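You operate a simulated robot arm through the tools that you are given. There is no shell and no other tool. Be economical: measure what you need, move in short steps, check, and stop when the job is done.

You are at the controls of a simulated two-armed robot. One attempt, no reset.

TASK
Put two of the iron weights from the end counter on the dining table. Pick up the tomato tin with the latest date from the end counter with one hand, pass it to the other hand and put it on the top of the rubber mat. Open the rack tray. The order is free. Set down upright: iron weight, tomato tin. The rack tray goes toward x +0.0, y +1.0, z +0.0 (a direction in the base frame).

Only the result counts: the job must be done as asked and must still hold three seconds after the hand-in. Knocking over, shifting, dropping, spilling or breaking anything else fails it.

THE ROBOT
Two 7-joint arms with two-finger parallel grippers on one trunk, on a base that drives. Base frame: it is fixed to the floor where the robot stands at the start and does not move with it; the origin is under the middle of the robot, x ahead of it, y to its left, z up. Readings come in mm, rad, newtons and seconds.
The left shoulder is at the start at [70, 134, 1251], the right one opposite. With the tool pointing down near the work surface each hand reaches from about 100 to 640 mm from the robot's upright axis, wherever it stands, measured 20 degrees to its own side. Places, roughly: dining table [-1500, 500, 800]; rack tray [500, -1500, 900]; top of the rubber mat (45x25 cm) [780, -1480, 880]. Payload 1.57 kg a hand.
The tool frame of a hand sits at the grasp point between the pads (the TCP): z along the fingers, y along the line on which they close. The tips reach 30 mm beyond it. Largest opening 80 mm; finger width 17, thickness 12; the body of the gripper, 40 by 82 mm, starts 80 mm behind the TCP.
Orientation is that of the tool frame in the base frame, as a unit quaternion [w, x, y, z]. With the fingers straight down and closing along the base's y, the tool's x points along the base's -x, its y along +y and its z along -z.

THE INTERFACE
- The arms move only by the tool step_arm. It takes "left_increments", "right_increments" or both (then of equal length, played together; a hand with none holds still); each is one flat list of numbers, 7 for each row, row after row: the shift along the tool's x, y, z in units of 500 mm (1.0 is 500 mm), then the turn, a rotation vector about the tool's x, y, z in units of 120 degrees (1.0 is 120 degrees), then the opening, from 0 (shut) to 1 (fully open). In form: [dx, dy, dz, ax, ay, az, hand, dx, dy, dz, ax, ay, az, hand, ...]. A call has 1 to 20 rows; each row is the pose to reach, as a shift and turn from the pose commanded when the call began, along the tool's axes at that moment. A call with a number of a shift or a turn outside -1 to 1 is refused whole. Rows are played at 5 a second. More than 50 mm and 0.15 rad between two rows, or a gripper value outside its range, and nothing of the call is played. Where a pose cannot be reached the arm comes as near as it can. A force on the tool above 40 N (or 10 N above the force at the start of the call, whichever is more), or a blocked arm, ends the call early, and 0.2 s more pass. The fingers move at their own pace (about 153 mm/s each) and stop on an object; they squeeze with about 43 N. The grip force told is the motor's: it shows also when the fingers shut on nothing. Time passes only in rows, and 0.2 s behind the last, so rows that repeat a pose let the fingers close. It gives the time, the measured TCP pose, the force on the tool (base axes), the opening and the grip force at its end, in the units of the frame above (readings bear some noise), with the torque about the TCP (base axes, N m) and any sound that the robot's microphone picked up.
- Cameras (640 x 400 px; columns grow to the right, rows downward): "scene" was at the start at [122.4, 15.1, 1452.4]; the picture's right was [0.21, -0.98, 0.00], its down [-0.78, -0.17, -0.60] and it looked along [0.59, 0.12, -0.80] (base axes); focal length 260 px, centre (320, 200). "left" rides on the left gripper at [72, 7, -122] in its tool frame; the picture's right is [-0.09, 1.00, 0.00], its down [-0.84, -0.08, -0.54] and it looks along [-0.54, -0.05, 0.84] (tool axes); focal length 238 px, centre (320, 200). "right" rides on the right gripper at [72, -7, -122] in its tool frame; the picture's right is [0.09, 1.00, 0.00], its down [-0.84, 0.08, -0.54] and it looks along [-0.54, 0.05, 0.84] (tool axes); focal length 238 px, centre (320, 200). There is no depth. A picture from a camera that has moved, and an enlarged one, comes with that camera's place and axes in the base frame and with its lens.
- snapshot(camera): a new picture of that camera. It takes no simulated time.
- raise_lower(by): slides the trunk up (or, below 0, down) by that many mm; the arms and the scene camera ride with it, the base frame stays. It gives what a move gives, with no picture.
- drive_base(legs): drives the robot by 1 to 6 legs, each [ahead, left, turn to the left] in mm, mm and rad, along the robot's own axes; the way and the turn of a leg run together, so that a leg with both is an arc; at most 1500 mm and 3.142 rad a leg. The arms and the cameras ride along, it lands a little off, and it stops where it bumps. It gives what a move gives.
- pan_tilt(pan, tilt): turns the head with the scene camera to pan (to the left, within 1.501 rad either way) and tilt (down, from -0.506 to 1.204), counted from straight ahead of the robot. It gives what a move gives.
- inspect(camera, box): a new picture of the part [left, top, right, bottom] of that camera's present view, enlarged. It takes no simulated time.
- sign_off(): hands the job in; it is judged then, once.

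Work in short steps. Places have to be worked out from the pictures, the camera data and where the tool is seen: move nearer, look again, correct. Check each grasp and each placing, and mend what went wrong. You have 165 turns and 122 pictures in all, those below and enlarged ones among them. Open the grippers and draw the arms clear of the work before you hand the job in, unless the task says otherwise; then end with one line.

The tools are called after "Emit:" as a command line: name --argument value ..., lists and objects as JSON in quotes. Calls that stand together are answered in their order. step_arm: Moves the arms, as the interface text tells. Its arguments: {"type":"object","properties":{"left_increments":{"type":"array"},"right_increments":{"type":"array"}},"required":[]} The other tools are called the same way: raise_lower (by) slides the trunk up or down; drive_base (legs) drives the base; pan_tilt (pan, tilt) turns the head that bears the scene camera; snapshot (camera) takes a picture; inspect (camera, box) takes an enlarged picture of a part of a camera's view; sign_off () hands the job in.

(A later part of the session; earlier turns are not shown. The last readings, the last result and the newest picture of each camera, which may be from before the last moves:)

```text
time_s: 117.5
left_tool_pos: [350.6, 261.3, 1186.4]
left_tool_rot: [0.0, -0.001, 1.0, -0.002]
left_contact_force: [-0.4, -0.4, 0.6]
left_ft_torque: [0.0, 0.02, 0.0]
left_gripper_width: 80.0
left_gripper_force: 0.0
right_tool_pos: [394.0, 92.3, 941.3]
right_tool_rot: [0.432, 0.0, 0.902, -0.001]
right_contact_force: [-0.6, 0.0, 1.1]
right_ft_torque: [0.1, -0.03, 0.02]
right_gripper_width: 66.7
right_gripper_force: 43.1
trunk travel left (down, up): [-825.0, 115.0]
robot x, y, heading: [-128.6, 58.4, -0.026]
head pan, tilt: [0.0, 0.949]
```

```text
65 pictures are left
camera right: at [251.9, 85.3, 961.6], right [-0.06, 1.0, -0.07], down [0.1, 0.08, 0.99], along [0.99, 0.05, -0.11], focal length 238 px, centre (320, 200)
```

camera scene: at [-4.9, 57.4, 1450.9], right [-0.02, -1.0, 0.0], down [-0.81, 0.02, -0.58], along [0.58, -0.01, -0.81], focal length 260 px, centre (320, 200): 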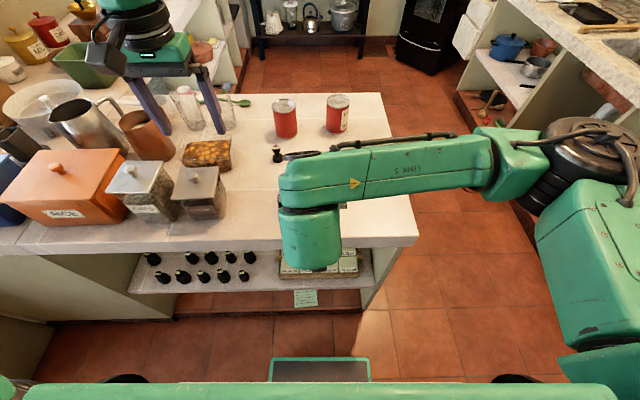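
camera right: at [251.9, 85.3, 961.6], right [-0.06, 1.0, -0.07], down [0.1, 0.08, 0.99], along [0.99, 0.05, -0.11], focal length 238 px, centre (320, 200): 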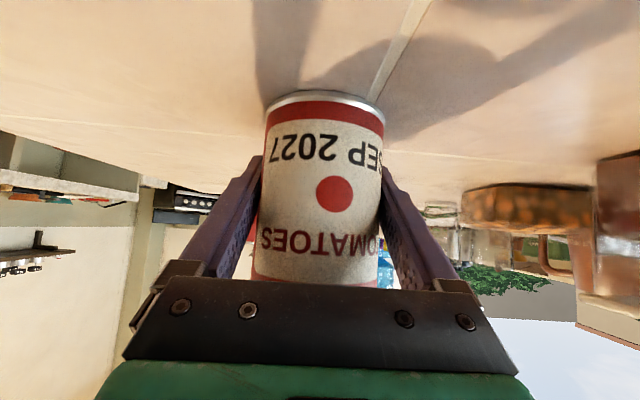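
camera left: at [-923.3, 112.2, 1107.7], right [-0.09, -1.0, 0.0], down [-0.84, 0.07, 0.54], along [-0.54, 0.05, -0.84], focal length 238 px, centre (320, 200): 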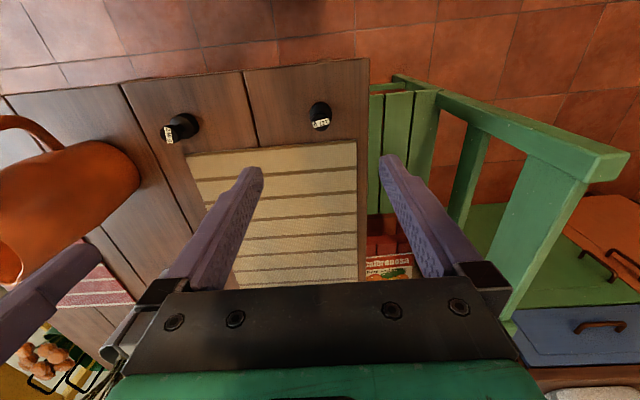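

Held at 66.7 mm. Lift straight up slowly 150 mm.

Emit:
step_arm --right_increments '[-0.015, 0, -0.0126, 0, 0, 0, 0, -0.046, 0, -0.0386, 0, 0, 0, 0, -0.092, 0, -0.077, 0, 0, 0, 0, -0.138, 0, -0.116, 0, 0, 0, 0, -0.184, 0, -0.154, 0, 0, 0, 0, -0.23, 0, -0.193, 0, 0, 0, 0]'

Emit:
snapshot --camera "right"

Emit:
snapshot --camera "scene"

```text
time_s: 118.9
left_tool_pos: [351.3, 259.8, 1186.9]
left_tool_rot: [-0.001, 0.0, 1.0, -0.002]
left_contact_force: [-0.9, -0.9, -0.1]
left_ft_torque: [0.02, -0.06, 0.04]
left_gripper_width: 80.0
left_gripper_force: 0.0
right_tool_pos: [387.2, 92.9, 1091.9]
right_tool_rot: [0.431, -0.001, 0.902, 0.0]
right_contact_force: [-0.5, 0.2, -2.8]
right_ft_torque: [0.03, -0.03, 0.02]
right_gripper_width: 66.8
right_gripper_force: 43.0
trunk travel left (down, up): [-825.0, 115.0]
robot x, y, heading: [-127.6, 58.5, -0.022]
head pan, tilt: [0.0, 0.949]
```

```text
64 pictures are left
camera right: at [246.1, 85.7, 1112.7], right [-0.06, 1.0, -0.07], down [0.1, 0.08, 0.99], along [0.99, 0.05, -0.11], focal length 238 px, centre (320, 200)
```

right: 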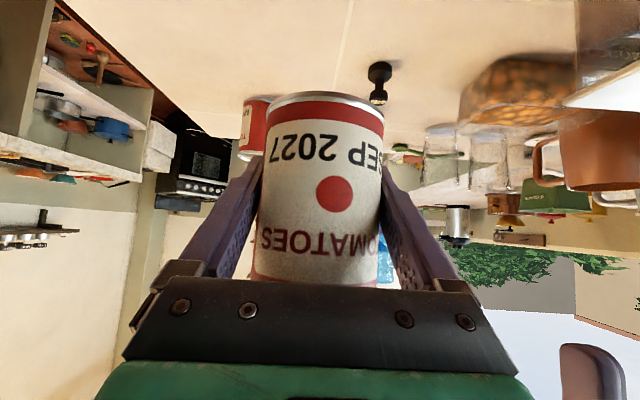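

```text
63 pictures are left
camera scene: at [-5.0, 56.1, 1450.8], right [-0.02, -1.0, 0.0], down [-0.81, 0.02, -0.58], along [0.58, -0.01, -0.81], focal length 260 px, centre (320, 200)
```

scene: 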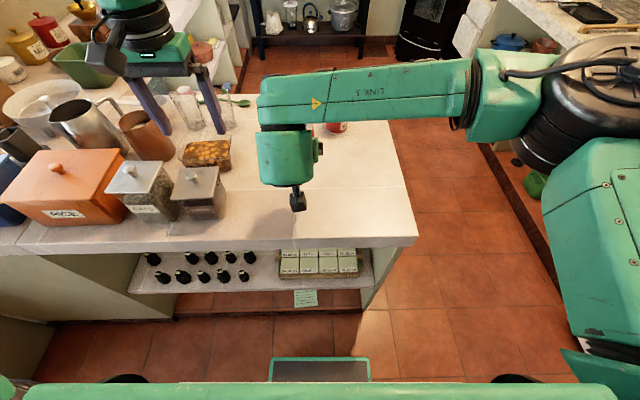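

Tin is securely lifted. I lower it 60 mm for a comfortable handover height and turn the left wrist by +90° (first half of +180° so its camera ends up on the far side).

Emit:
step_arm --left_increments '[0, -0.006, 0, 0, 0, 0.063, 1, 0, -0.012, 0, 0, 0, 0.126, 1, 0, -0.018, 0, 0, 0, 0.189, 1, 0, -0.024, 0, 0, 0, 0.252, 1, -0.01, -0.03, 0, 0, 0, 0.315, 1, -0.01, -0.036, 0, 0, 0, 0.378, 1, -0.02, -0.042, 0, 0, 0, 0.441, 1, -0.03, -0.048, 0, 0, 0, 0.504, 1, -0.04, -0.054, 0, 0, 0, 0.567, 1, -0.05, -0.06, 0, 0, 0, 0.63, 1, -0.055, -0.07, -0.01, 0, 0, 0.69, 1, -0.058, -0.08, -0.02, 0, 0, 0.75, 1]' --right_increments '[0.008, 0, 0.0065, 0, 0, 0, 0, 0.016, 0, 0.013, 0, 0, 0, 0, 0.024, 0, 0.02, 0, 0, 0, 0, 0.032, 0, 0.026, 0, 0, 0, 0, 0.04, 0, 0.033, 0, 0, 0, 0, 0.048, 0, 0.04, 0, 0, 0, 0, 0.056, 0, 0.047, 0, 0, 0, 0, 0.064, 0, 0.053, 0, 0, 0, 0, 0.072, 0, 0.06, 0, 0, 0, 0, 0.08, 0, 0.067, 0, 0, 0, 0, 0.086, 0, 0.072, 0, 0, 0, 0, 0.092, 0, 0.077, 0, 0, 0, 0]'

```text
time_s: 121.5
left_tool_pos: [380.4, 220.5, 1197.3]
left_tool_rot: [0.001, 0.708, 0.707, -0.002]
left_contact_force: [-0.6, -0.4, 0.0]
left_ft_torque: [0.02, 0.0, -0.04]
left_gripper_width: 80.2
left_gripper_force: 0.0
right_tool_pos: [390.6, 93.2, 1032.1]
right_tool_rot: [0.432, 0.0, 0.902, -0.001]
right_contact_force: [-0.3, -0.2, -4.2]
right_ft_torque: [0.0, 0.02, -0.03]
right_gripper_width: 66.8
right_gripper_force: 42.7
trunk travel left (down, up): [-825.0, 115.0]
robot x, y, heading: [-129.2, 59.7, -0.019]
head pan, tilt: [0.0, 0.949]
```

Good. Rotate the left a further 90°.

Emit:
step_arm --left_increments '[0, 0, 0, 0, 0, 0.063, 1, 0, 0, 0, 0, 0, 0.126, 1, 0, 0, 0, 0, 0, 0.189, 1, 0, 0, 0, 0, 0, 0.252, 1, 0, 0, 0, 0, 0, 0.315, 1, 0, 0, 0, 0, 0, 0.378, 1, 0, 0, 0, 0, 0, 0.441, 1, 0, 0, 0, 0, 0, 0.504, 1, 0, 0, 0, 0, 0, 0.567, 1, 0, 0, 0, 0, 0, 0.63, 1, 0, 0, 0, 0, 0, 0.69, 1, 0, 0, 0, 0, 0, 0.75, 1]'

Emit:
snapshot --camera "left"

Emit:
snapshot --camera "scene"

```text
time_s: 124.1
left_tool_pos: [380.7, 220.9, 1197.3]
left_tool_rot: [0.002, 1.0, 0.0, 0.0]
left_contact_force: [0.3, -0.1, -1.0]
left_ft_torque: [-0.06, -0.02, -0.01]
left_gripper_width: 79.9
left_gripper_force: 0.0
right_tool_pos: [389.9, 91.5, 1031.2]
right_tool_rot: [0.432, 0.0, 0.902, -0.002]
right_contact_force: [0.2, 0.3, -3.1]
right_ft_torque: [0.02, -0.04, 0.0]
right_gripper_width: 66.7
right_gripper_force: 43.1
trunk travel left (down, up): [-825.0, 115.0]
robot x, y, heading: [-123.3, 55.9, -0.021]
head pan, tilt: [0.0, 0.949]
```

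```text
62 pictures are left
camera left: at [453.1, 212.2, 1320.8], right [-0.09, -1.0, 0.0], down [-0.84, 0.08, 0.54], along [-0.54, 0.05, -0.84], focal length 238 px, centre (320, 200)
```

left: 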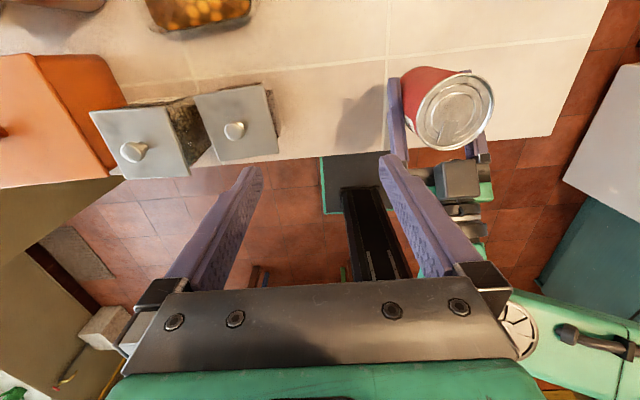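

```text
61 pictures are left
camera scene: at [-4.2, 56.3, 1450.8], right [-0.02, -1.0, 0.0], down [-0.81, 0.02, -0.58], along [0.58, -0.01, -0.81], focal length 260 px, centre (320, 200)
```

scene: 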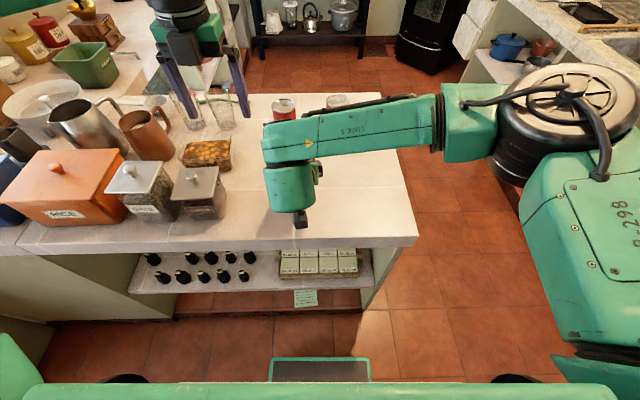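

The left wrist made it. Tin lid at ≈[389,90]; move the left hand above it (6 mm forward of axis) and look.

Emit:
step_arm --left_increments '[0.005, 0.045, 0, 0, 0, 0, 1, 0.01, 0.09, 0, 0, 0, 0, 1, 0.015, 0.135, 0, 0, 0, 0, 1, 0.02, 0.18, 0, 0, 0, 0, 1, 0.025, 0.225, 0, 0, 0, 0, 1, 0.03, 0.26, 0.014, 0, 0, 0, 1]'

Emit:
snapshot --camera "left"

```text
time_s: 125.5
left_tool_pos: [348.1, 143.2, 1176.2]
left_tool_rot: [0.003, 1.0, 0.002, 0.0]
left_contact_force: [-0.2, 0.1, 0.0]
left_ft_torque: [0.0, -0.01, -0.01]
left_gripper_width: 80.1
left_gripper_force: 0.1
left hand out of reach, approached as far as the arm can: row 2, 3, 4, 5, 6
right_tool_pos: [389.5, 92.4, 1032.6]
right_tool_rot: [0.432, -0.001, 0.902, 0.0]
right_contact_force: [-0.8, -0.2, -4.6]
right_ft_torque: [0.01, 0.0, 0.01]
right_gripper_width: 66.8
right_gripper_force: 43.0
trunk travel left (down, up): [-825.0, 115.0]
robot x, y, heading: [-125.9, 59.1, -0.021]
head pan, tilt: [0.0, 0.949]
```

```text
60 pictures are left
camera left: at [419.7, 134.7, 1300.8], right [-0.09, -1.0, 0.0], down [-0.84, 0.08, 0.54], along [-0.54, 0.05, -0.84], focal length 238 px, centre (320, 200)
```

left: 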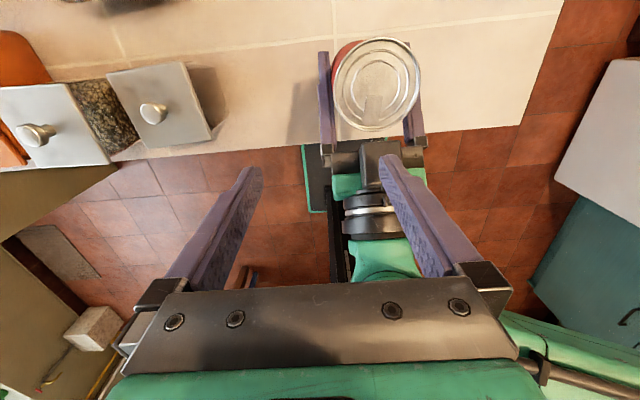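

The left can't come that far inward; instead I'll carry the tin toward the left hand. First return the left, then back the robot off the counter for free space.

Emit:
step_arm --left_increments '[0.03, -0.07, -0.02, 0, 0, 0, 1, 0.06, -0.14, -0.04, 0, 0, 0, 1]'

Emit:
drive_base --legs '[[-250, 0, 0]]'

```text
time_s: 126.1
left_tool_pos: [379.8, 216.7, 1196.0]
left_tool_rot: [0.002, 1.0, 0.001, 0.0]
left_contact_force: [-0.1, 0.3, -0.5]
left_ft_torque: [-0.03, -0.03, 0.05]
left_gripper_width: 80.3
left_gripper_force: 0.1
right_tool_pos: [389.0, 92.9, 1032.5]
right_tool_rot: [0.431, 0.0, 0.902, -0.002]
right_contact_force: [-0.2, 0.6, -3.6]
right_ft_torque: [0.02, -0.02, -0.04]
right_gripper_width: 66.8
right_gripper_force: 42.5
trunk travel left (down, up): [-825.0, 115.0]
robot x, y, heading: [-132.2, 61.2, -0.02]
head pan, tilt: [0.0, 0.949]
```

```text
time_s: 127.9
left_tool_pos: [142.0, 221.6, 1195.2]
left_tool_rot: [0.002, 1.0, 0.002, -0.002]
left_contact_force: [0.3, 0.6, 0.1]
left_ft_torque: [-0.01, -0.01, 0.0]
left_gripper_width: 80.3
left_gripper_force: 0.0
right_tool_pos: [152.3, 100.2, 1030.5]
right_tool_rot: [0.431, -0.002, 0.902, 0.0]
right_contact_force: [0.0, 0.1, -3.9]
right_ft_torque: [0.02, 0.02, 0.04]
right_gripper_width: 67.1
right_gripper_force: 43.7
trunk travel left (down, up): [-825.0, 115.0]
robot x, y, heading: [-367.9, 65.8, -0.027]
head pan, tilt: [0.0, 0.949]
```

Move the tin 110 mm to the left, under the waiting left hand.

Emit:
step_arm --right_increments '[0, 0.045, 0, 0, 0, 0, 0, 0, 0.09, 0, 0, 0, 0, 0, 0, 0.135, 0, 0, 0, 0, 0, 0, 0.18, 0, 0, 0, 0, 0, 0, 0.22, 0, 0, 0, 0, 0]'

Emit:
snapshot --camera "left"

Emit:
snapshot --camera "scene"

```text
time_s: 129.1
left_tool_pos: [139.7, 223.5, 1195.5]
left_tool_rot: [0.002, 1.0, 0.002, -0.001]
left_contact_force: [-0.3, 0.2, 0.9]
left_ft_torque: [0.01, 0.0, 0.0]
left_gripper_width: 79.9
left_gripper_force: 0.1
right_tool_pos: [152.2, 209.4, 1029.9]
right_tool_rot: [0.432, 0.0, 0.902, -0.002]
right_contact_force: [0.4, 0.1, -4.5]
right_ft_torque: [0.01, 0.0, 0.01]
right_gripper_width: 66.8
right_gripper_force: 42.8
trunk travel left (down, up): [-825.0, 115.0]
robot x, y, heading: [-365.0, 65.3, -0.02]
head pan, tilt: [0.0, 0.949]
```

```text
59 pictures are left
camera left: at [211.5, 215.7, 1319.3], right [-0.09, -1.0, 0.01], down [-0.84, 0.08, 0.54], along [-0.54, 0.04, -0.84], focal length 238 px, centre (320, 200)
```

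left: 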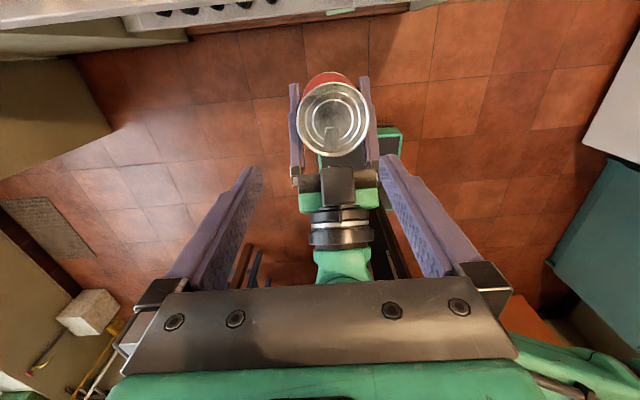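

```text
58 pictures are left
camera scene: at [-243.8, 63.5, 1450.8], right [-0.02, -1.0, 0.0], down [-0.81, 0.02, -0.58], along [0.58, -0.01, -0.81], focal length 260 px, centre (320, 200)
```

scene: 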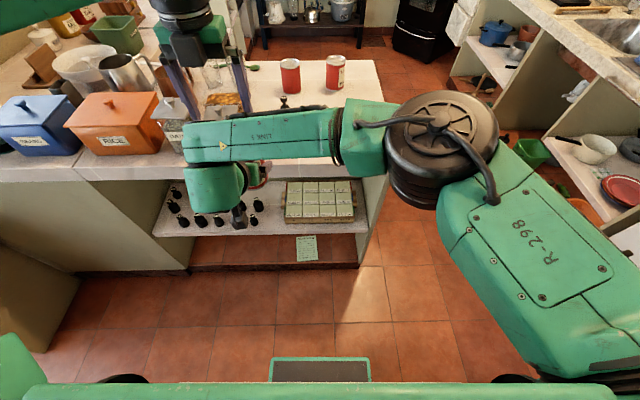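

Tin axis ≈[151,207], lid z≈1085. Align left at x=157, y=207 and come down to tips just above the lid, then check.

Emit:
step_arm --left_increments '[0.017, 0.017, 0, 0, 0, 0, 1, 0.034, 0.033, 0.03, 0, 0, 0, 1, 0.034, 0.033, 0.07, 0, 0, 0, 1, 0.034, 0.033, 0.11, 0, 0, 0, 1]'

Emit:
snapshot --camera "left"

```text
time_s: 130.1
left_tool_pos: [153.4, 206.0, 1138.9]
left_tool_rot: [0.002, 1.0, 0.002, 0.001]
left_contact_force: [0.3, 0.8, -0.1]
left_ft_torque: [0.02, -0.01, -0.01]
left_gripper_width: 80.0
left_gripper_force: 0.0
right_tool_pos: [152.5, 206.1, 1031.2]
right_tool_rot: [0.433, 0.0, 0.902, -0.001]
right_contact_force: [-0.2, -0.8, -3.6]
right_ft_torque: [0.02, 0.03, -0.04]
right_gripper_width: 66.8
right_gripper_force: 42.8
trunk travel left (down, up): [-825.0, 115.0]
robot x, y, heading: [-371.1, 63.0, -0.022]
head pan, tilt: [0.0, 0.949]
```

```text
57 pictures are left
camera left: at [225.9, 198.5, 1263.3], right [-0.09, -1.0, 0.0], down [-0.84, 0.08, 0.54], along [-0.54, 0.04, -0.84], focal length 238 px, centre (320, 200)
```

left: 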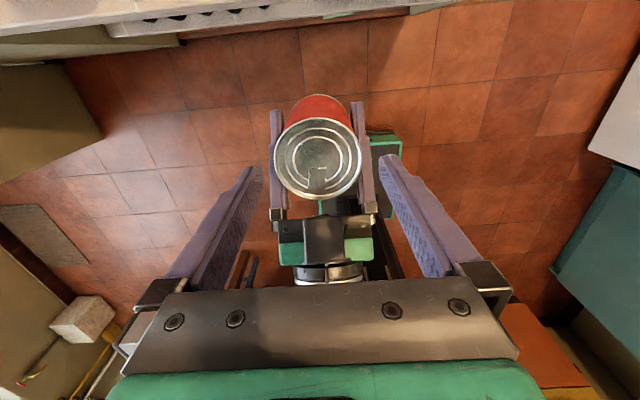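

Well centred (lid [151,205]). Descend to TCP z≈1083 with the left open.

Emit:
step_arm --left_increments '[0.005, 0, 0.03, 0, 0, 0, 1, 0.006, 0, 0.06, 0, 0, 0, 1, 0.006, 0, 0.09, 0, 0, 0, 1, 0.006, 0, 0.111, 0, 0, 0, 1]'

Emit:
snapshot --camera "left"

Emit:
snapshot --camera "right"

```text
time_s: 131.1
left_tool_pos: [158.9, 205.8, 1085.1]
left_tool_rot: [0.003, 1.0, 0.001, 0.0]
left_contact_force: [-0.3, 0.4, -0.8]
left_ft_torque: [0.01, 0.01, 0.0]
left_gripper_width: 79.6
left_gripper_force: 0.1
right_tool_pos: [151.9, 207.4, 1030.1]
right_tool_rot: [0.431, -0.001, 0.902, -0.001]
right_contact_force: [0.2, 0.0, -3.3]
right_ft_torque: [-0.03, 0.01, 0.0]
right_gripper_width: 67.0
right_gripper_force: 43.1
trunk travel left (down, up): [-825.0, 115.0]
robot x, y, heading: [-369.0, 66.9, -0.02]
head pan, tilt: [0.0, 0.949]
```

```text
56 pictures are left
camera left: at [229.7, 197.4, 1209.1], right [-0.09, -1.0, 0.0], down [-0.84, 0.08, 0.54], along [-0.54, 0.04, -0.84], focal length 238 px, centre (320, 200)
```

left: 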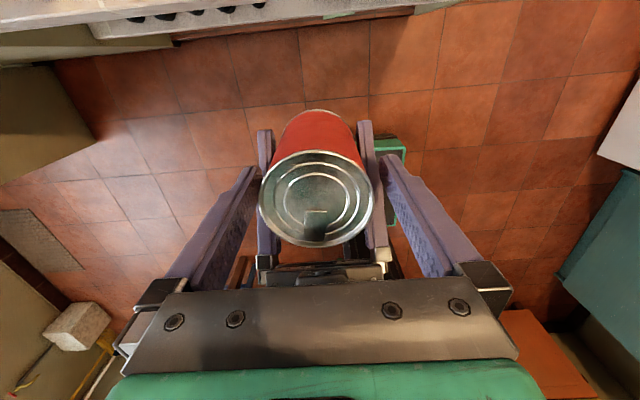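

```text
55 pictures are left
camera right: at [11.3, 200.6, 1050.9], right [-0.06, 1.0, -0.07], down [0.1, 0.08, 0.99], along [0.99, 0.05, -0.11], focal length 238 px, centre (320, 200)
```

right: 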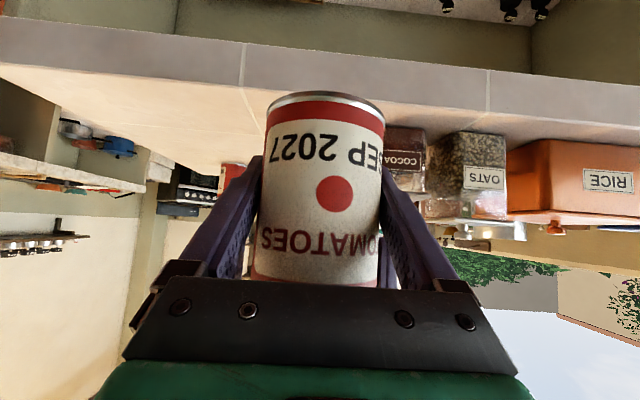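

The left hand is ~8 mm forward of the axis; shift back 5 mm and close it on the tin.

Emit:
step_arm --left_increments '[-0.01, 0, 0, 0, 0, 0, 1, -0.01, 0, 0, 0, 0, 0, 0.85, -0.01, 0, 0, 0, 0, 0, 0, -0.01, 0, 0, 0, 0, 0, 0, -0.01, 0, 0, 0, 0, 0, 0]'

Emit:
snapshot --camera "left"

```text
time_s: 132.3
left_tool_pos: [152.7, 207.5, 1084.9]
left_tool_rot: [0.0, 1.0, 0.003, 0.0]
left_contact_force: [9.9, 21.6, -3.0]
left_ft_torque: [0.42, -0.42, -0.22]
left_gripper_width: 66.9
left_gripper_force: 43.0
right_tool_pos: [152.9, 206.3, 1030.1]
right_tool_rot: [0.432, 0.001, 0.902, -0.002]
right_contact_force: [-10.1, -22.2, 3.6]
right_ft_torque: [0.77, -0.14, 0.2]
right_gripper_width: 67.0
right_gripper_force: 42.8
trunk travel left (down, up): [-825.0, 115.0]
robot x, y, heading: [-369.7, 63.7, -0.025]
head pan, tilt: [0.0, 0.949]
```

```text
54 pictures are left
camera left: at [224.9, 199.0, 1209.2], right [-0.09, -1.0, 0.0], down [-0.84, 0.07, 0.54], along [-0.54, 0.05, -0.84], focal length 238 px, centre (320, 200)
```

left: 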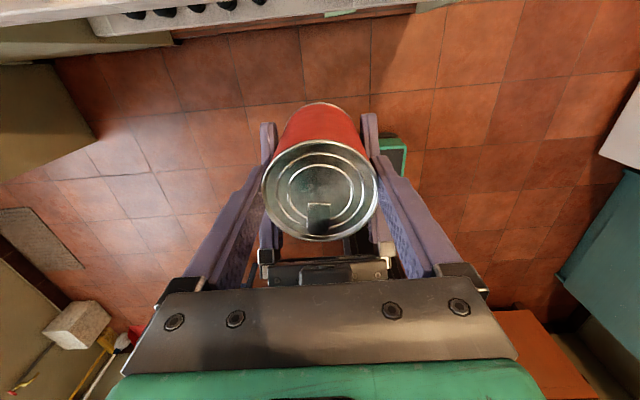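

Both hands hold. Open the right and retreat along its axis.

Emit:
step_arm --right_increments '[0, 0, 0, 0, 0, 0, 0.5, 0, 0, 0, 0, 0, 0, 1, 0, 0, 0, 0, 0, 0, 1, 0, 0, -0.05, 0, 0, 0, 1, 0, 0, -0.1, 0, 0, 0, 1, 0, 0, -0.16, 0, 0, 0, 1, 0, 0, -0.22, 0, 0, 0, 1]'

Emit:
snapshot --camera "right"

```text
time_s: 133.9
left_tool_pos: [152.0, 206.1, 1086.7]
left_tool_rot: [0.002, 1.0, 0.002, 0.0]
left_contact_force: [-0.8, -0.5, -0.4]
left_ft_torque: [-0.02, -0.05, -0.02]
left_gripper_width: 67.0
left_gripper_force: 42.6
right_tool_pos: [64.5, 211.2, 1100.6]
right_tool_rot: [0.432, -0.001, 0.902, -0.001]
right_contact_force: [0.0, 0.3, 0.1]
right_ft_torque: [0.05, 0.01, 0.01]
right_gripper_width: 79.7
right_gripper_force: 0.0
trunk travel left (down, up): [-825.0, 115.0]
robot x, y, heading: [-364.4, 64.3, -0.021]
head pan, tilt: [0.0, 0.949]
```

```text
53 pictures are left
camera right: at [-77.4, 203.2, 1119.9], right [-0.06, 1.0, -0.07], down [0.1, 0.08, 0.99], along [0.99, 0.05, -0.11], focal length 238 px, centre (320, 200)
```

right: 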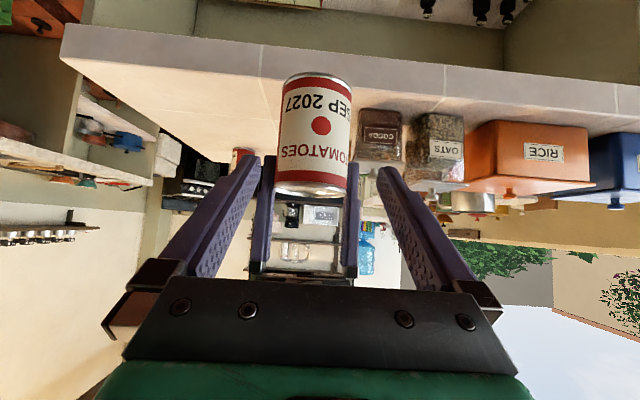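

Handover done; the tin hangs from the left hand. Move the right hand back to its own side and upright it.

Emit:
step_arm --right_increments '[0, -0.08, 0, 0, 0, 0, 1, 0, -0.16, 0, 0, 0, 0, 1, 0, -0.24, 0, 0, 0.06, 0, 1, 0, -0.32, 0, 0, 0.12, 0, 1, 0, -0.4, 0, 0, 0.18, 0, 1, 0, -0.45, 0, 0, 0.24, 0, 1, 0, -0.5, 0, 0, 0.3, 0, 1, 0, -0.5, 0, 0, 0.36, 0, 1, 0, -0.5, 0, 0, 0.4167, 0, 1]'

Emit:
pan_tilt --pan -0.8 --tilt 0.5

Emit:
snapshot --camera "scene"

```text
time_s: 135.9
left_tool_pos: [153.0, 205.8, 1085.0]
left_tool_rot: [0.003, 1.0, 0.002, -0.001]
left_contact_force: [-0.4, 0.3, -0.5]
left_ft_torque: [0.01, 0.0, 0.0]
left_gripper_width: 67.1
left_gripper_force: 42.7
right_tool_pos: [63.9, -41.4, 1101.3]
right_tool_rot: [0.009, 0.0, 1.0, -0.001]
right_contact_force: [-0.6, 0.0, -0.4]
right_ft_torque: [0.0, 0.02, 0.03]
right_gripper_width: 79.8
right_gripper_force: 0.0
trunk travel left (down, up): [-825.0, 115.0]
robot x, y, heading: [-366.9, 59.8, -0.025]
head pan, tilt: [0.0, 0.949]
```

```text
time_s: 137.0
left_tool_pos: [152.1, 205.0, 1086.0]
left_tool_rot: [0.002, 1.0, 0.002, 0.0]
left_contact_force: [-1.1, 0.5, -0.4]
left_ft_torque: [0.04, 0.03, -0.01]
left_gripper_width: 66.9
left_gripper_force: 42.9
right_tool_pos: [64.3, -40.3, 1102.0]
right_tool_rot: [0.01, 0.0, 1.0, -0.001]
right_contact_force: [0.1, 0.9, 0.7]
right_ft_torque: [0.0, 0.0, 0.0]
right_gripper_width: 79.8
right_gripper_force: 0.0
trunk travel left (down, up): [-825.0, 115.0]
robot x, y, heading: [-367.9, 62.0, -0.016]
head pan, tilt: [-0.799, 0.499]
```

```text
52 pictures are left
camera scene: at [-254.6, -3.0, 1488.3], right [-0.73, -0.68, 0.0], down [-0.33, 0.35, -0.88], along [0.6, -0.64, -0.48], focal length 260 px, centre (320, 200)
```

scene: 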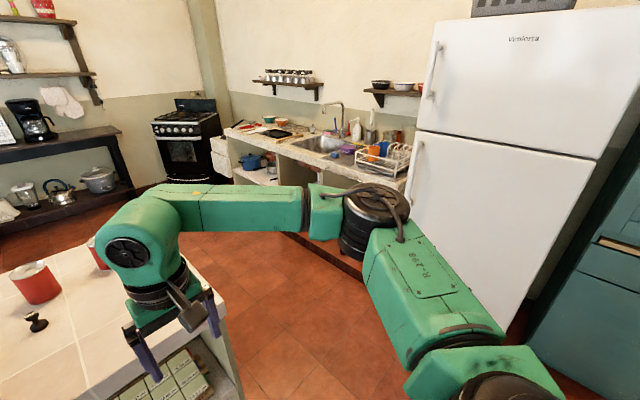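

I drive right, ahead along the aisle and turn to face the sink counter at about [680, −620].

Emit:
drive_base --legs '[[0, -680, 0], [1050, 0, 0], [0, 0, -1.555]]'

Emit:
pan_tilt --pan 0.0 --tilt 0.7

Emit:
snapshot --camera "scene"

Emit:
snapshot --camera "right"

```text
time_s: 149.4
left_tool_pos: [756.3, -1185.3, 1084.9]
left_tool_rot: [0.002, 0.709, -0.705, -0.001]
left_contact_force: [0.5, -0.2, 0.0]
left_ft_torque: [-0.02, 0.0, -0.04]
left_gripper_width: 66.9
left_gripper_force: 42.9
right_tool_pos: [510.2, -1097.9, 1100.0]
right_tool_rot: [0.007, 0.707, 0.707, -0.008]
right_contact_force: [-0.4, 0.0, -0.2]
right_ft_torque: [-0.01, -0.01, 0.02]
right_gripper_width: 79.9
right_gripper_force: 0.2
trunk travel left (down, up): [-825.0, 115.0]
robot x, y, heading: [615.0, -667.6, -1.594]
head pan, tilt: [-0.799, 0.499]
```

```text
time_s: 150.5
left_tool_pos: [755.7, -1184.2, 1084.9]
left_tool_rot: [0.002, 0.709, -0.705, -0.001]
left_contact_force: [0.4, 0.6, 0.2]
left_ft_torque: [-0.02, 0.02, 0.01]
left_gripper_width: 66.8
left_gripper_force: 42.9
right_tool_pos: [509.6, -1097.5, 1101.5]
right_tool_rot: [0.007, 0.707, 0.707, -0.008]
right_contact_force: [-0.2, 0.9, 0.1]
right_ft_torque: [0.01, -0.01, -0.02]
right_gripper_width: 80.1
right_gripper_force: 0.1
trunk travel left (down, up): [-825.0, 115.0]
robot x, y, heading: [615.1, -662.0, -1.586]
head pan, tilt: [0.0, 0.7]
```

```text
51 pictures are left
camera scene: at [612.1, -801.0, 1470.6], right [-1.0, 0.02, 0.0], down [0.01, 0.64, -0.76], along [-0.02, -0.76, -0.64], focal length 260 px, centre (320, 200)
```

scene: 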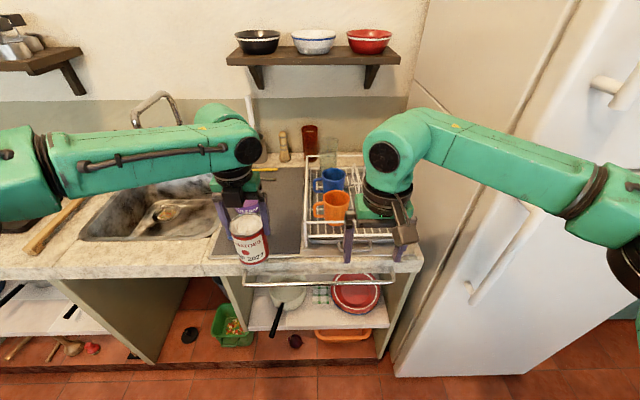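

```text
50 pictures are left
camera right: at [502.8, -1023.0, 1222.1], right [1.0, 0.09, 0.0], down [0.08, -0.83, 0.56], along [0.05, -0.56, -0.83], focal length 238 px, centre (320, 200)
```

right: 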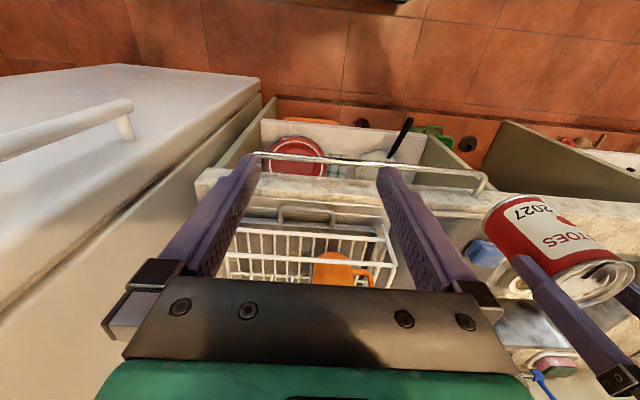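

Enlarge the mat and rack region.

Emit:
inspect --camera "scene" --box '[200, 150, 430, 300]'

Emit:
inspect --camera "right" --box '[190, 100, 510, 300]'

Emit:
snapshot --camera "left"

```text
2.67 times, centred on (315, 225) of scene
camera zoom: at [612.1, -801.0, 1470.6], right [-1.0, 0.02, 0.0], down [0.01, 0.64, -0.76], along [-0.02, -0.76, -0.64], focal length 693 px, centre (333, 133)
```

zoom: 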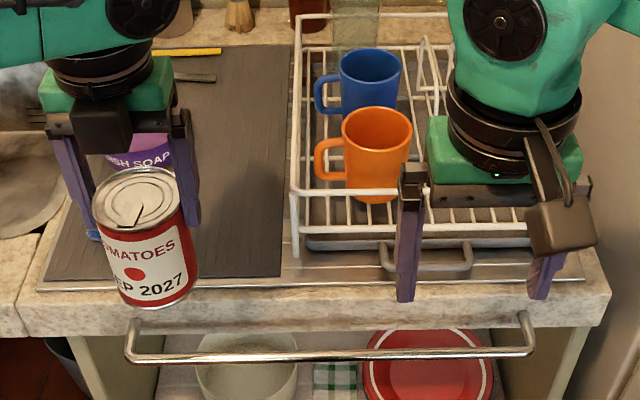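

```text
2.00 times, centred on (350, 200) of right
camera zoom: at [502.8, -1023.0, 1222.1], right [1.0, 0.09, 0.0], down [0.08, -0.83, 0.56], along [0.05, -0.56, -0.83], focal length 477 px, centre (260, 200)
```

zoom: 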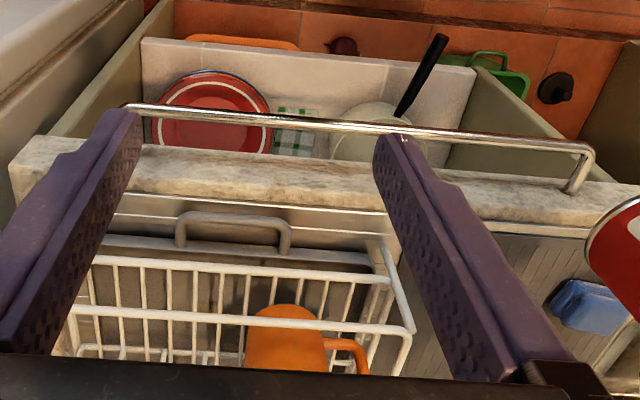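

```text
47 pictures are left
camera left: at [750.0, -1258.4, 1209.4], right [-1.0, 0.09, 0.0], down [0.08, 0.84, 0.54], along [0.04, 0.54, -0.84], focal length 238 px, centre (320, 200)
```

left: 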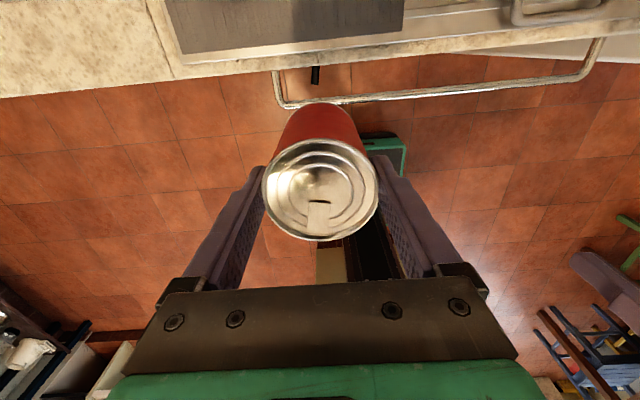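

Mat spans x 655–900, y −1258…−1708; its front-right area near [720, −1330] is free (sponge ≈[862,−1335], soap behind). Drive so the tin hangs over that spot.

Emit:
drive_base --legs '[[147, -34, 0]]'

Emit:
snapshot --camera "left"

Emit:
snapshot --camera "right"

Emit:
inspect --camera "scene" --box '[180, 150, 440, 340]'

```text
time_s: 151.9
left_tool_pos: [717.9, -1329.5, 1087.3]
left_tool_rot: [0.003, 0.707, -0.707, -0.001]
left_contact_force: [0.1, -0.4, -3.9]
left_ft_torque: [-0.01, 0.0, 0.02]
left_gripper_width: 67.0
left_gripper_force: 42.7
right_tool_pos: [471.2, -1241.4, 1102.8]
right_tool_rot: [0.007, 0.707, 0.707, -0.009]
right_contact_force: [0.0, 0.3, 0.2]
right_ft_torque: [-0.03, 0.03, 0.01]
right_gripper_width: 79.9
right_gripper_force: 0.0
trunk travel left (down, up): [-825.0, 115.0]
robot x, y, heading: [576.6, -813.2, -1.594]
head pan, tilt: [0.0, 0.7]
```

```text
46 pictures are left
camera left: at [711.2, -1403.3, 1210.9], right [-1.0, 0.09, 0.0], down [0.08, 0.84, 0.54], along [0.04, 0.54, -0.84], focal length 238 px, centre (320, 200)
```

left: 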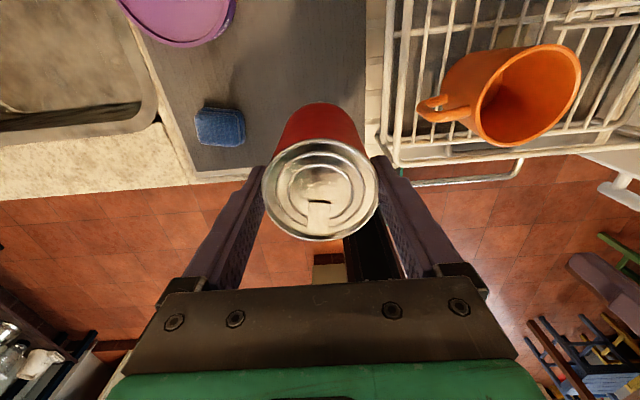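

```text
45 pictures are left
camera right: at [464.4, -1167.4, 1223.2], right [1.0, 0.09, 0.0], down [0.08, -0.82, 0.56], along [0.05, -0.56, -0.83], focal length 238 px, centre (320, 200)
```

right: 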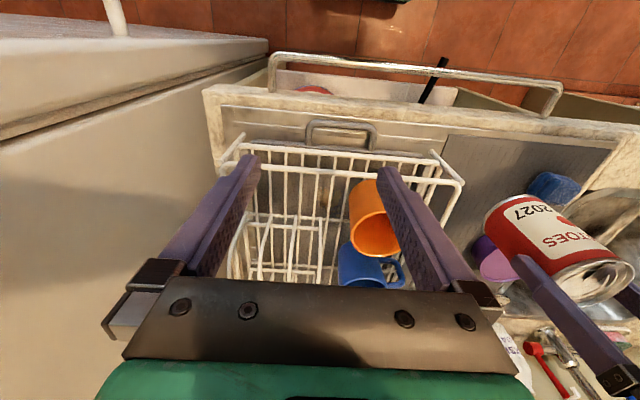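

```text
2.11 times, centred on (310, 245) of scene
camera zoom: at [574.5, -945.0, 1471.0], right [-1.0, 0.02, 0.0], down [0.01, 0.64, -0.77], along [-0.02, -0.77, -0.64], focal length 547 px, centre (341, 105)
```

zoom: 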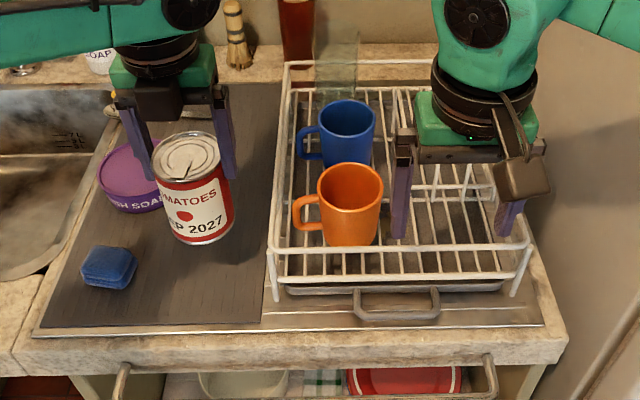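

Spot is good; shift 12 mm away from the rack (+x) and lower 90 mm.

Emit:
step_arm --left_increments '[0, -0.024, 0.03, 0, 0, 0, 0, 0, -0.024, 0.08, 0, 0, 0, 0, 0, -0.024, 0.13, 0, 0, 0, 0, 0, -0.024, 0.175, 0, 0, 0, 0]'

Emit:
snapshot --camera "left"

Emit:
inspect --camera "scene" --box '[180, 150, 440, 340]'

```text
time_s: 152.9
left_tool_pos: [731.7, -1326.2, 999.6]
left_tool_rot: [0.002, 0.708, -0.706, -0.002]
left_contact_force: [0.8, 0.3, -4.0]
left_ft_torque: [-0.01, 0.0, 0.03]
left_gripper_width: 66.9
left_gripper_force: 43.1
left hand out of reach, approached as far as the arm can: row 4
right_tool_pos: [470.9, -1244.1, 1102.2]
right_tool_rot: [0.007, 0.707, 0.707, -0.008]
right_contact_force: [0.7, -0.2, -0.3]
right_ft_torque: [0.03, 0.01, -0.01]
right_gripper_width: 80.1
right_gripper_force: 0.1
trunk travel left (down, up): [-825.0, 115.0]
robot x, y, heading: [575.1, -810.3, -1.594]
head pan, tilt: [0.0, 0.7]
```

```text
43 pictures are left
camera left: at [726.7, -1399.9, 1123.9], right [-1.0, 0.09, 0.01], down [0.08, 0.84, 0.54], along [0.04, 0.54, -0.84], focal length 238 px, centre (320, 200)
```

left: 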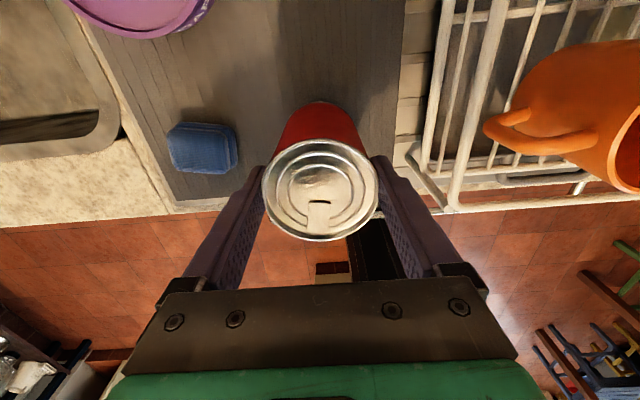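

```text
2.11 times, centred on (310, 245) of scene
camera zoom: at [574.3, -948.3, 1470.6], right [-1.0, 0.02, 0.0], down [0.01, 0.64, -0.76], along [-0.02, -0.76, -0.64], focal length 547 px, centre (341, 105)
```

zoom: 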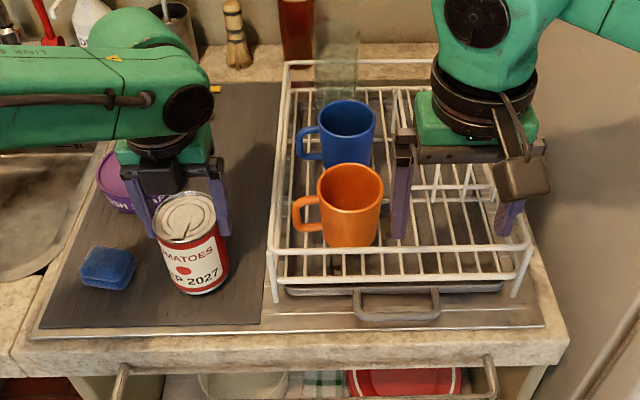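

The arm is near its limit, so I use the trunk for the last ~20 mm: first −14.

Emit:
raise_lower --by -14

```text
time_s: 153.5
left_tool_pos: [731.8, -1326.0, 985.8]
left_tool_rot: [0.002, 0.708, -0.706, -0.002]
left_contact_force: [-0.3, -0.3, -4.2]
left_ft_torque: [-0.01, -0.01, -0.03]
left_gripper_width: 66.9
left_gripper_force: 42.6
right_tool_pos: [470.6, -1245.7, 1087.9]
right_tool_rot: [0.006, 0.707, 0.707, -0.008]
right_contact_force: [-0.2, 0.0, 0.4]
right_ft_torque: [0.03, -0.02, -0.01]
right_gripper_width: 80.1
right_gripper_force: 0.1
trunk travel left (down, up): [-811.0, 129.0]
robot x, y, heading: [577.9, -813.6, -1.594]
head pan, tilt: [0.0, 0.7]
```

No contact yet; lower 4 mm more.

Emit:
raise_lower --by -4

```text
time_s: 154.0
left_tool_pos: [732.5, -1325.8, 984.2]
left_tool_rot: [0.002, 0.708, -0.706, 0.001]
left_contact_force: [1.7, 0.8, 14.9]
left_ft_torque: [0.62, -0.6, -0.08]
left_gripper_width: 66.9
left_gripper_force: 43.3
right_tool_pos: [470.9, -1243.2, 1085.8]
right_tool_rot: [0.007, 0.708, 0.707, -0.008]
right_contact_force: [-0.5, 0.8, -0.5]
right_ft_torque: [0.0, 0.0, 0.0]
right_gripper_width: 79.7
right_gripper_force: 0.1
trunk travel left (down, up): [-807.0, 133.0]
robot x, y, heading: [577.3, -812.5, -1.595]
head pan, tilt: [0.0, 0.7]
```

Contact (15 N) at z≈984. Open the left and lift away.

Emit:
step_arm --left_increments '[0, 0, 0, 0, 0, 0, 0.9, 0, 0, 0, 0, 0, 0, 0.97, 0, 0, 0, 0, 0, 0, 0.97, 0, 0, -0.03, 0, 0, 0, 0.97, 0, 0, -0.08, 0, 0, 0, 0.97, 0, 0, -0.16, 0, 0, 0, 0.97, 0, 0, -0.24, 0, 0, 0, 0.97, 0, 0, -0.32, 0, 0, 0, 0.97]'

Emit:
inspect --camera "scene" --box '[180, 150, 440, 340]'

Emit:
snapshot --camera "left"

```text
time_s: 155.8
left_tool_pos: [730.4, -1326.1, 1143.5]
left_tool_rot: [0.002, 0.708, -0.706, -0.002]
left_contact_force: [-0.7, -0.4, -0.2]
left_ft_torque: [0.0, 0.0, -0.03]
left_gripper_width: 77.6
left_gripper_force: 0.1
right_tool_pos: [470.1, -1242.8, 1084.6]
right_tool_rot: [0.007, 0.707, 0.707, -0.008]
right_contact_force: [-0.1, -0.9, 0.0]
right_ft_torque: [0.02, 0.01, 0.01]
right_gripper_width: 79.8
right_gripper_force: 0.0
trunk travel left (down, up): [-807.0, 133.0]
robot x, y, heading: [578.7, -812.1, -1.599]
head pan, tilt: [0.0, 0.7]
```

```text
2.11 times, centred on (310, 245) of scene
camera zoom: at [573.0, -947.0, 1452.7], right [-1.0, 0.02, 0.0], down [0.01, 0.64, -0.77], along [-0.02, -0.76, -0.64], focal length 547 px, centre (341, 105)
```

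zoom: 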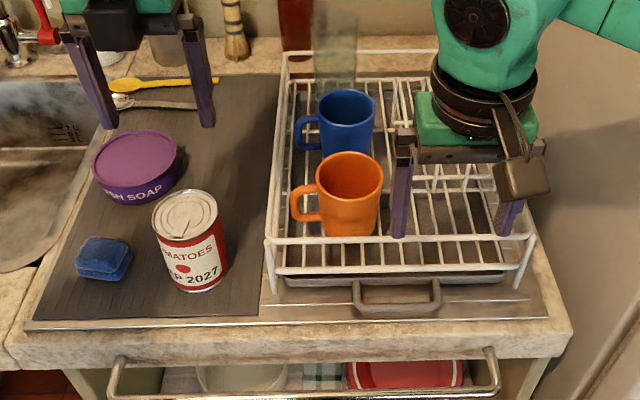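

```text
40 pictures are left
camera left: at [725.8, -1400.0, 1266.8], right [-1.0, 0.09, 0.0], down [0.08, 0.84, 0.54], along [0.04, 0.54, -0.84], focal length 238 px, centre (320, 200)
```

left: 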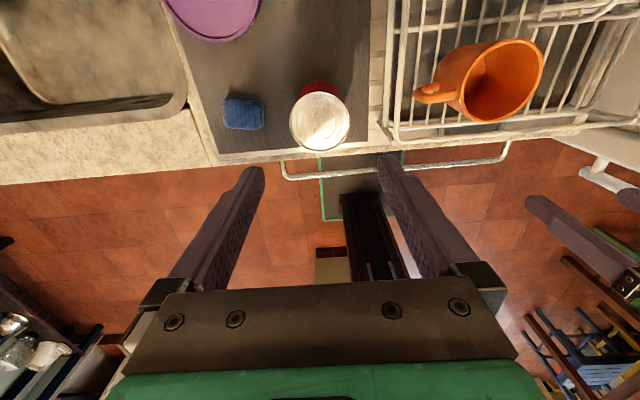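

Tin stands upright on the mat. Now the rack tray: its U-handle is at about [502, −1255]. I turn the right wrist +90° so it closes along y, and look from closer.

Emit:
step_arm --right_increments '[0, 0.005, 0, 0, 0, 0.0625, 1, 0, 0.01, 0, 0, 0, 0.125, 1, 0, 0.015, 0, 0, 0, 0.1875, 1, 0, 0.02, 0, 0, 0, 0.25, 1, 0, 0.025, 0, 0, 0, 0.3125, 1, 0, 0.03, 0, 0, 0, 0.375, 1, 0, 0.035, 0, 0, 0, 0.4375, 1, 0, 0.04, 0, 0, 0, 0.5, 1, 0, 0.045, 0, 0, 0, 0.5625, 1, 0, 0.05, 0, 0, 0, 0.625, 1, 0, 0.055, 0, 0, 0, 0.6875, 1, 0, 0.06, 0, 0, 0, 0.75, 1]'

Emit:
snapshot --camera "right"

```text
time_s: 158.4
left_tool_pos: [733.2, -1327.0, 1142.7]
left_tool_rot: [0.002, 0.708, -0.706, -0.002]
left_contact_force: [-0.3, -0.3, -0.5]
left_ft_torque: [-0.01, 0.02, -0.01]
left_gripper_width: 77.9
left_gripper_force: 0.0
right_tool_pos: [503.2, -1243.9, 1084.1]
right_tool_rot: [0.011, 1.0, -0.002, -0.001]
right_contact_force: [0.5, 0.3, 0.0]
right_ft_torque: [0.0, 0.03, 0.01]
right_gripper_width: 80.1
right_gripper_force: 0.1
trunk travel left (down, up): [-807.0, 133.0]
robot x, y, heading: [579.5, -812.2, -1.595]
head pan, tilt: [0.0, 0.7]
```

```text
39 pictures are left
camera right: at [573.2, -1234.6, 1205.5], right [0.09, -1.0, 0.02], down [-0.84, -0.06, 0.54], along [-0.54, -0.07, -0.84], focal length 238 px, centre (320, 200)
```

right: 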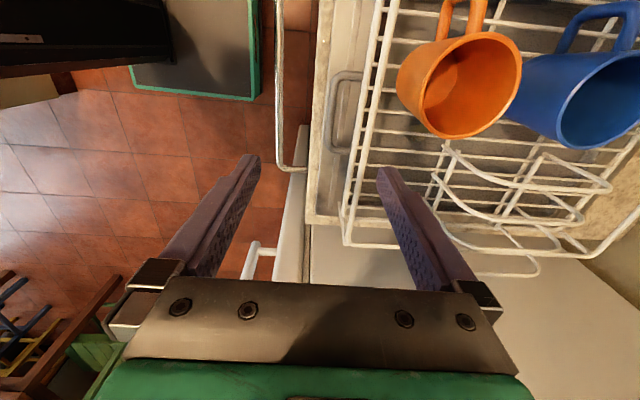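

Emit:
inspect --camera "right" --box '[270, 50, 430, 190]'

Emit:
inspect --camera "scene" --box '[300, 250, 420, 330]'

```text
2.86 times, centred on (350, 120) of right
camera zoom: at [573.2, -1234.6, 1205.5], right [0.09, -1.0, 0.02], down [-0.84, -0.06, 0.54], along [-0.54, -0.07, -0.84], focal length 681 px, centre (234, 429)
```

zoom: 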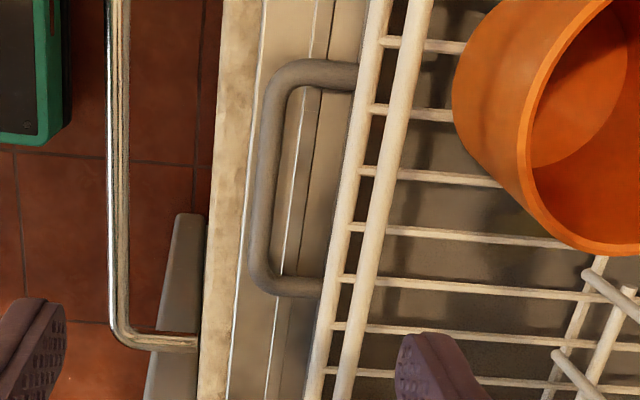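

```text
5.00 times, centred on (360, 290) of scene
camera zoom: at [573.5, -947.7, 1452.7], right [-1.0, 0.02, 0.0], down [0.01, 0.64, -0.76], along [-0.02, -0.76, -0.64], focal length 1299 px, centre (120, -250)
```

zoom: 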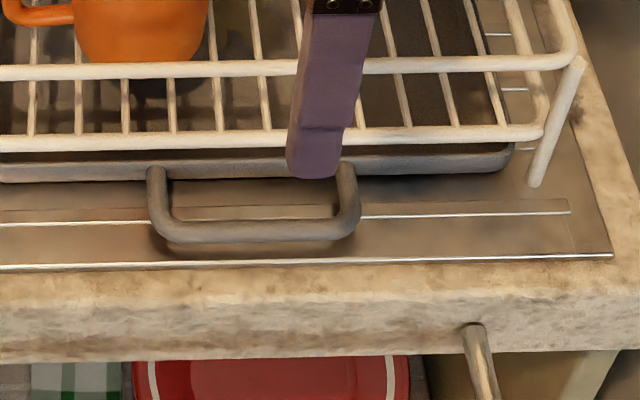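

Handle bar: x 470–543, y≈−1262, ~30 mm gap to the rack wires. Lower with a narrow opening toward TCP [498,−1260,960] and look.

Emit:
step_arm --right_increments '[-0.003, 0.01, 0.07, 0, 0, 0, 0.43, -0.007, 0.02, 0.14, 0, 0, 0, 0.43, -0.01, 0.032, 0.21, 0, 0, 0, 0.43, -0.01, 0.032, 0.248, 0, 0, 0, 0.43]'

Emit:
snapshot --camera "right"

Emit:
inspect --camera "scene" --box '[300, 230, 420, 330]'

```text
time_s: 159.4
left_tool_pos: [731.7, -1324.4, 1144.4]
left_tool_rot: [0.002, 0.708, -0.707, 0.0]
left_contact_force: [-0.4, 0.4, 0.0]
left_ft_torque: [-0.02, 0.0, -0.01]
left_gripper_width: 77.6
left_gripper_force: 0.0
right_tool_pos: [496.5, -1262.2, 975.0]
right_tool_rot: [0.018, 1.0, -0.002, 0.003]
right_contact_force: [-4.8, 6.8, 12.5]
right_ft_torque: [-0.41, 0.03, -0.12]
right_gripper_width: 30.2
right_gripper_force: 0.0
trunk travel left (down, up): [-807.0, 133.0]
robot x, y, heading: [576.9, -812.7, -1.594]
head pan, tilt: [0.0, 0.7]
stopped in row 4 (right hand): the force on the tool passed its limit (the readings are from after the stop); the commanded pose is now the measured one
```

```text
36 pictures are left
camera right: at [567.1, -1251.1, 1098.1], right [0.09, -1.0, 0.04], down [-0.84, -0.05, 0.54], along [-0.53, -0.08, -0.84], focal length 238 px, centre (320, 200)
```

right: 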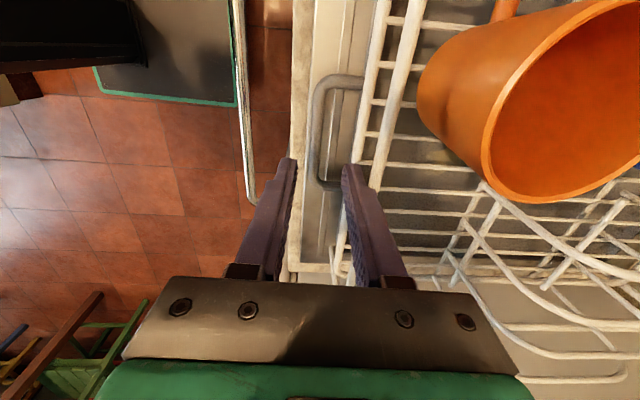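

```text
4.00 times, centred on (360, 280) of scene
camera zoom: at [572.4, -943.2, 1453.1], right [-1.0, 0.02, 0.0], down [0.02, 0.64, -0.77], along [-0.02, -0.77, -0.64], focal length 1040 px, centre (160, -120)
```

zoom: 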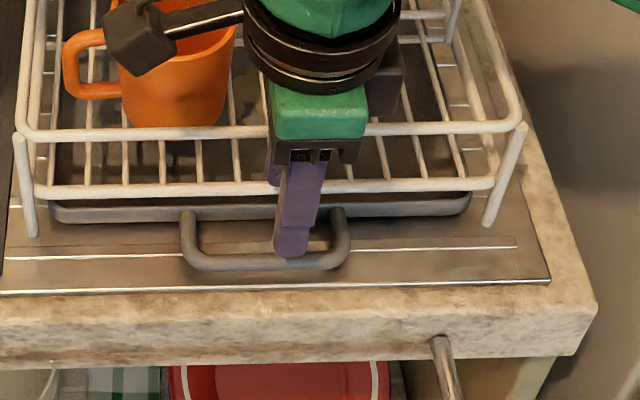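

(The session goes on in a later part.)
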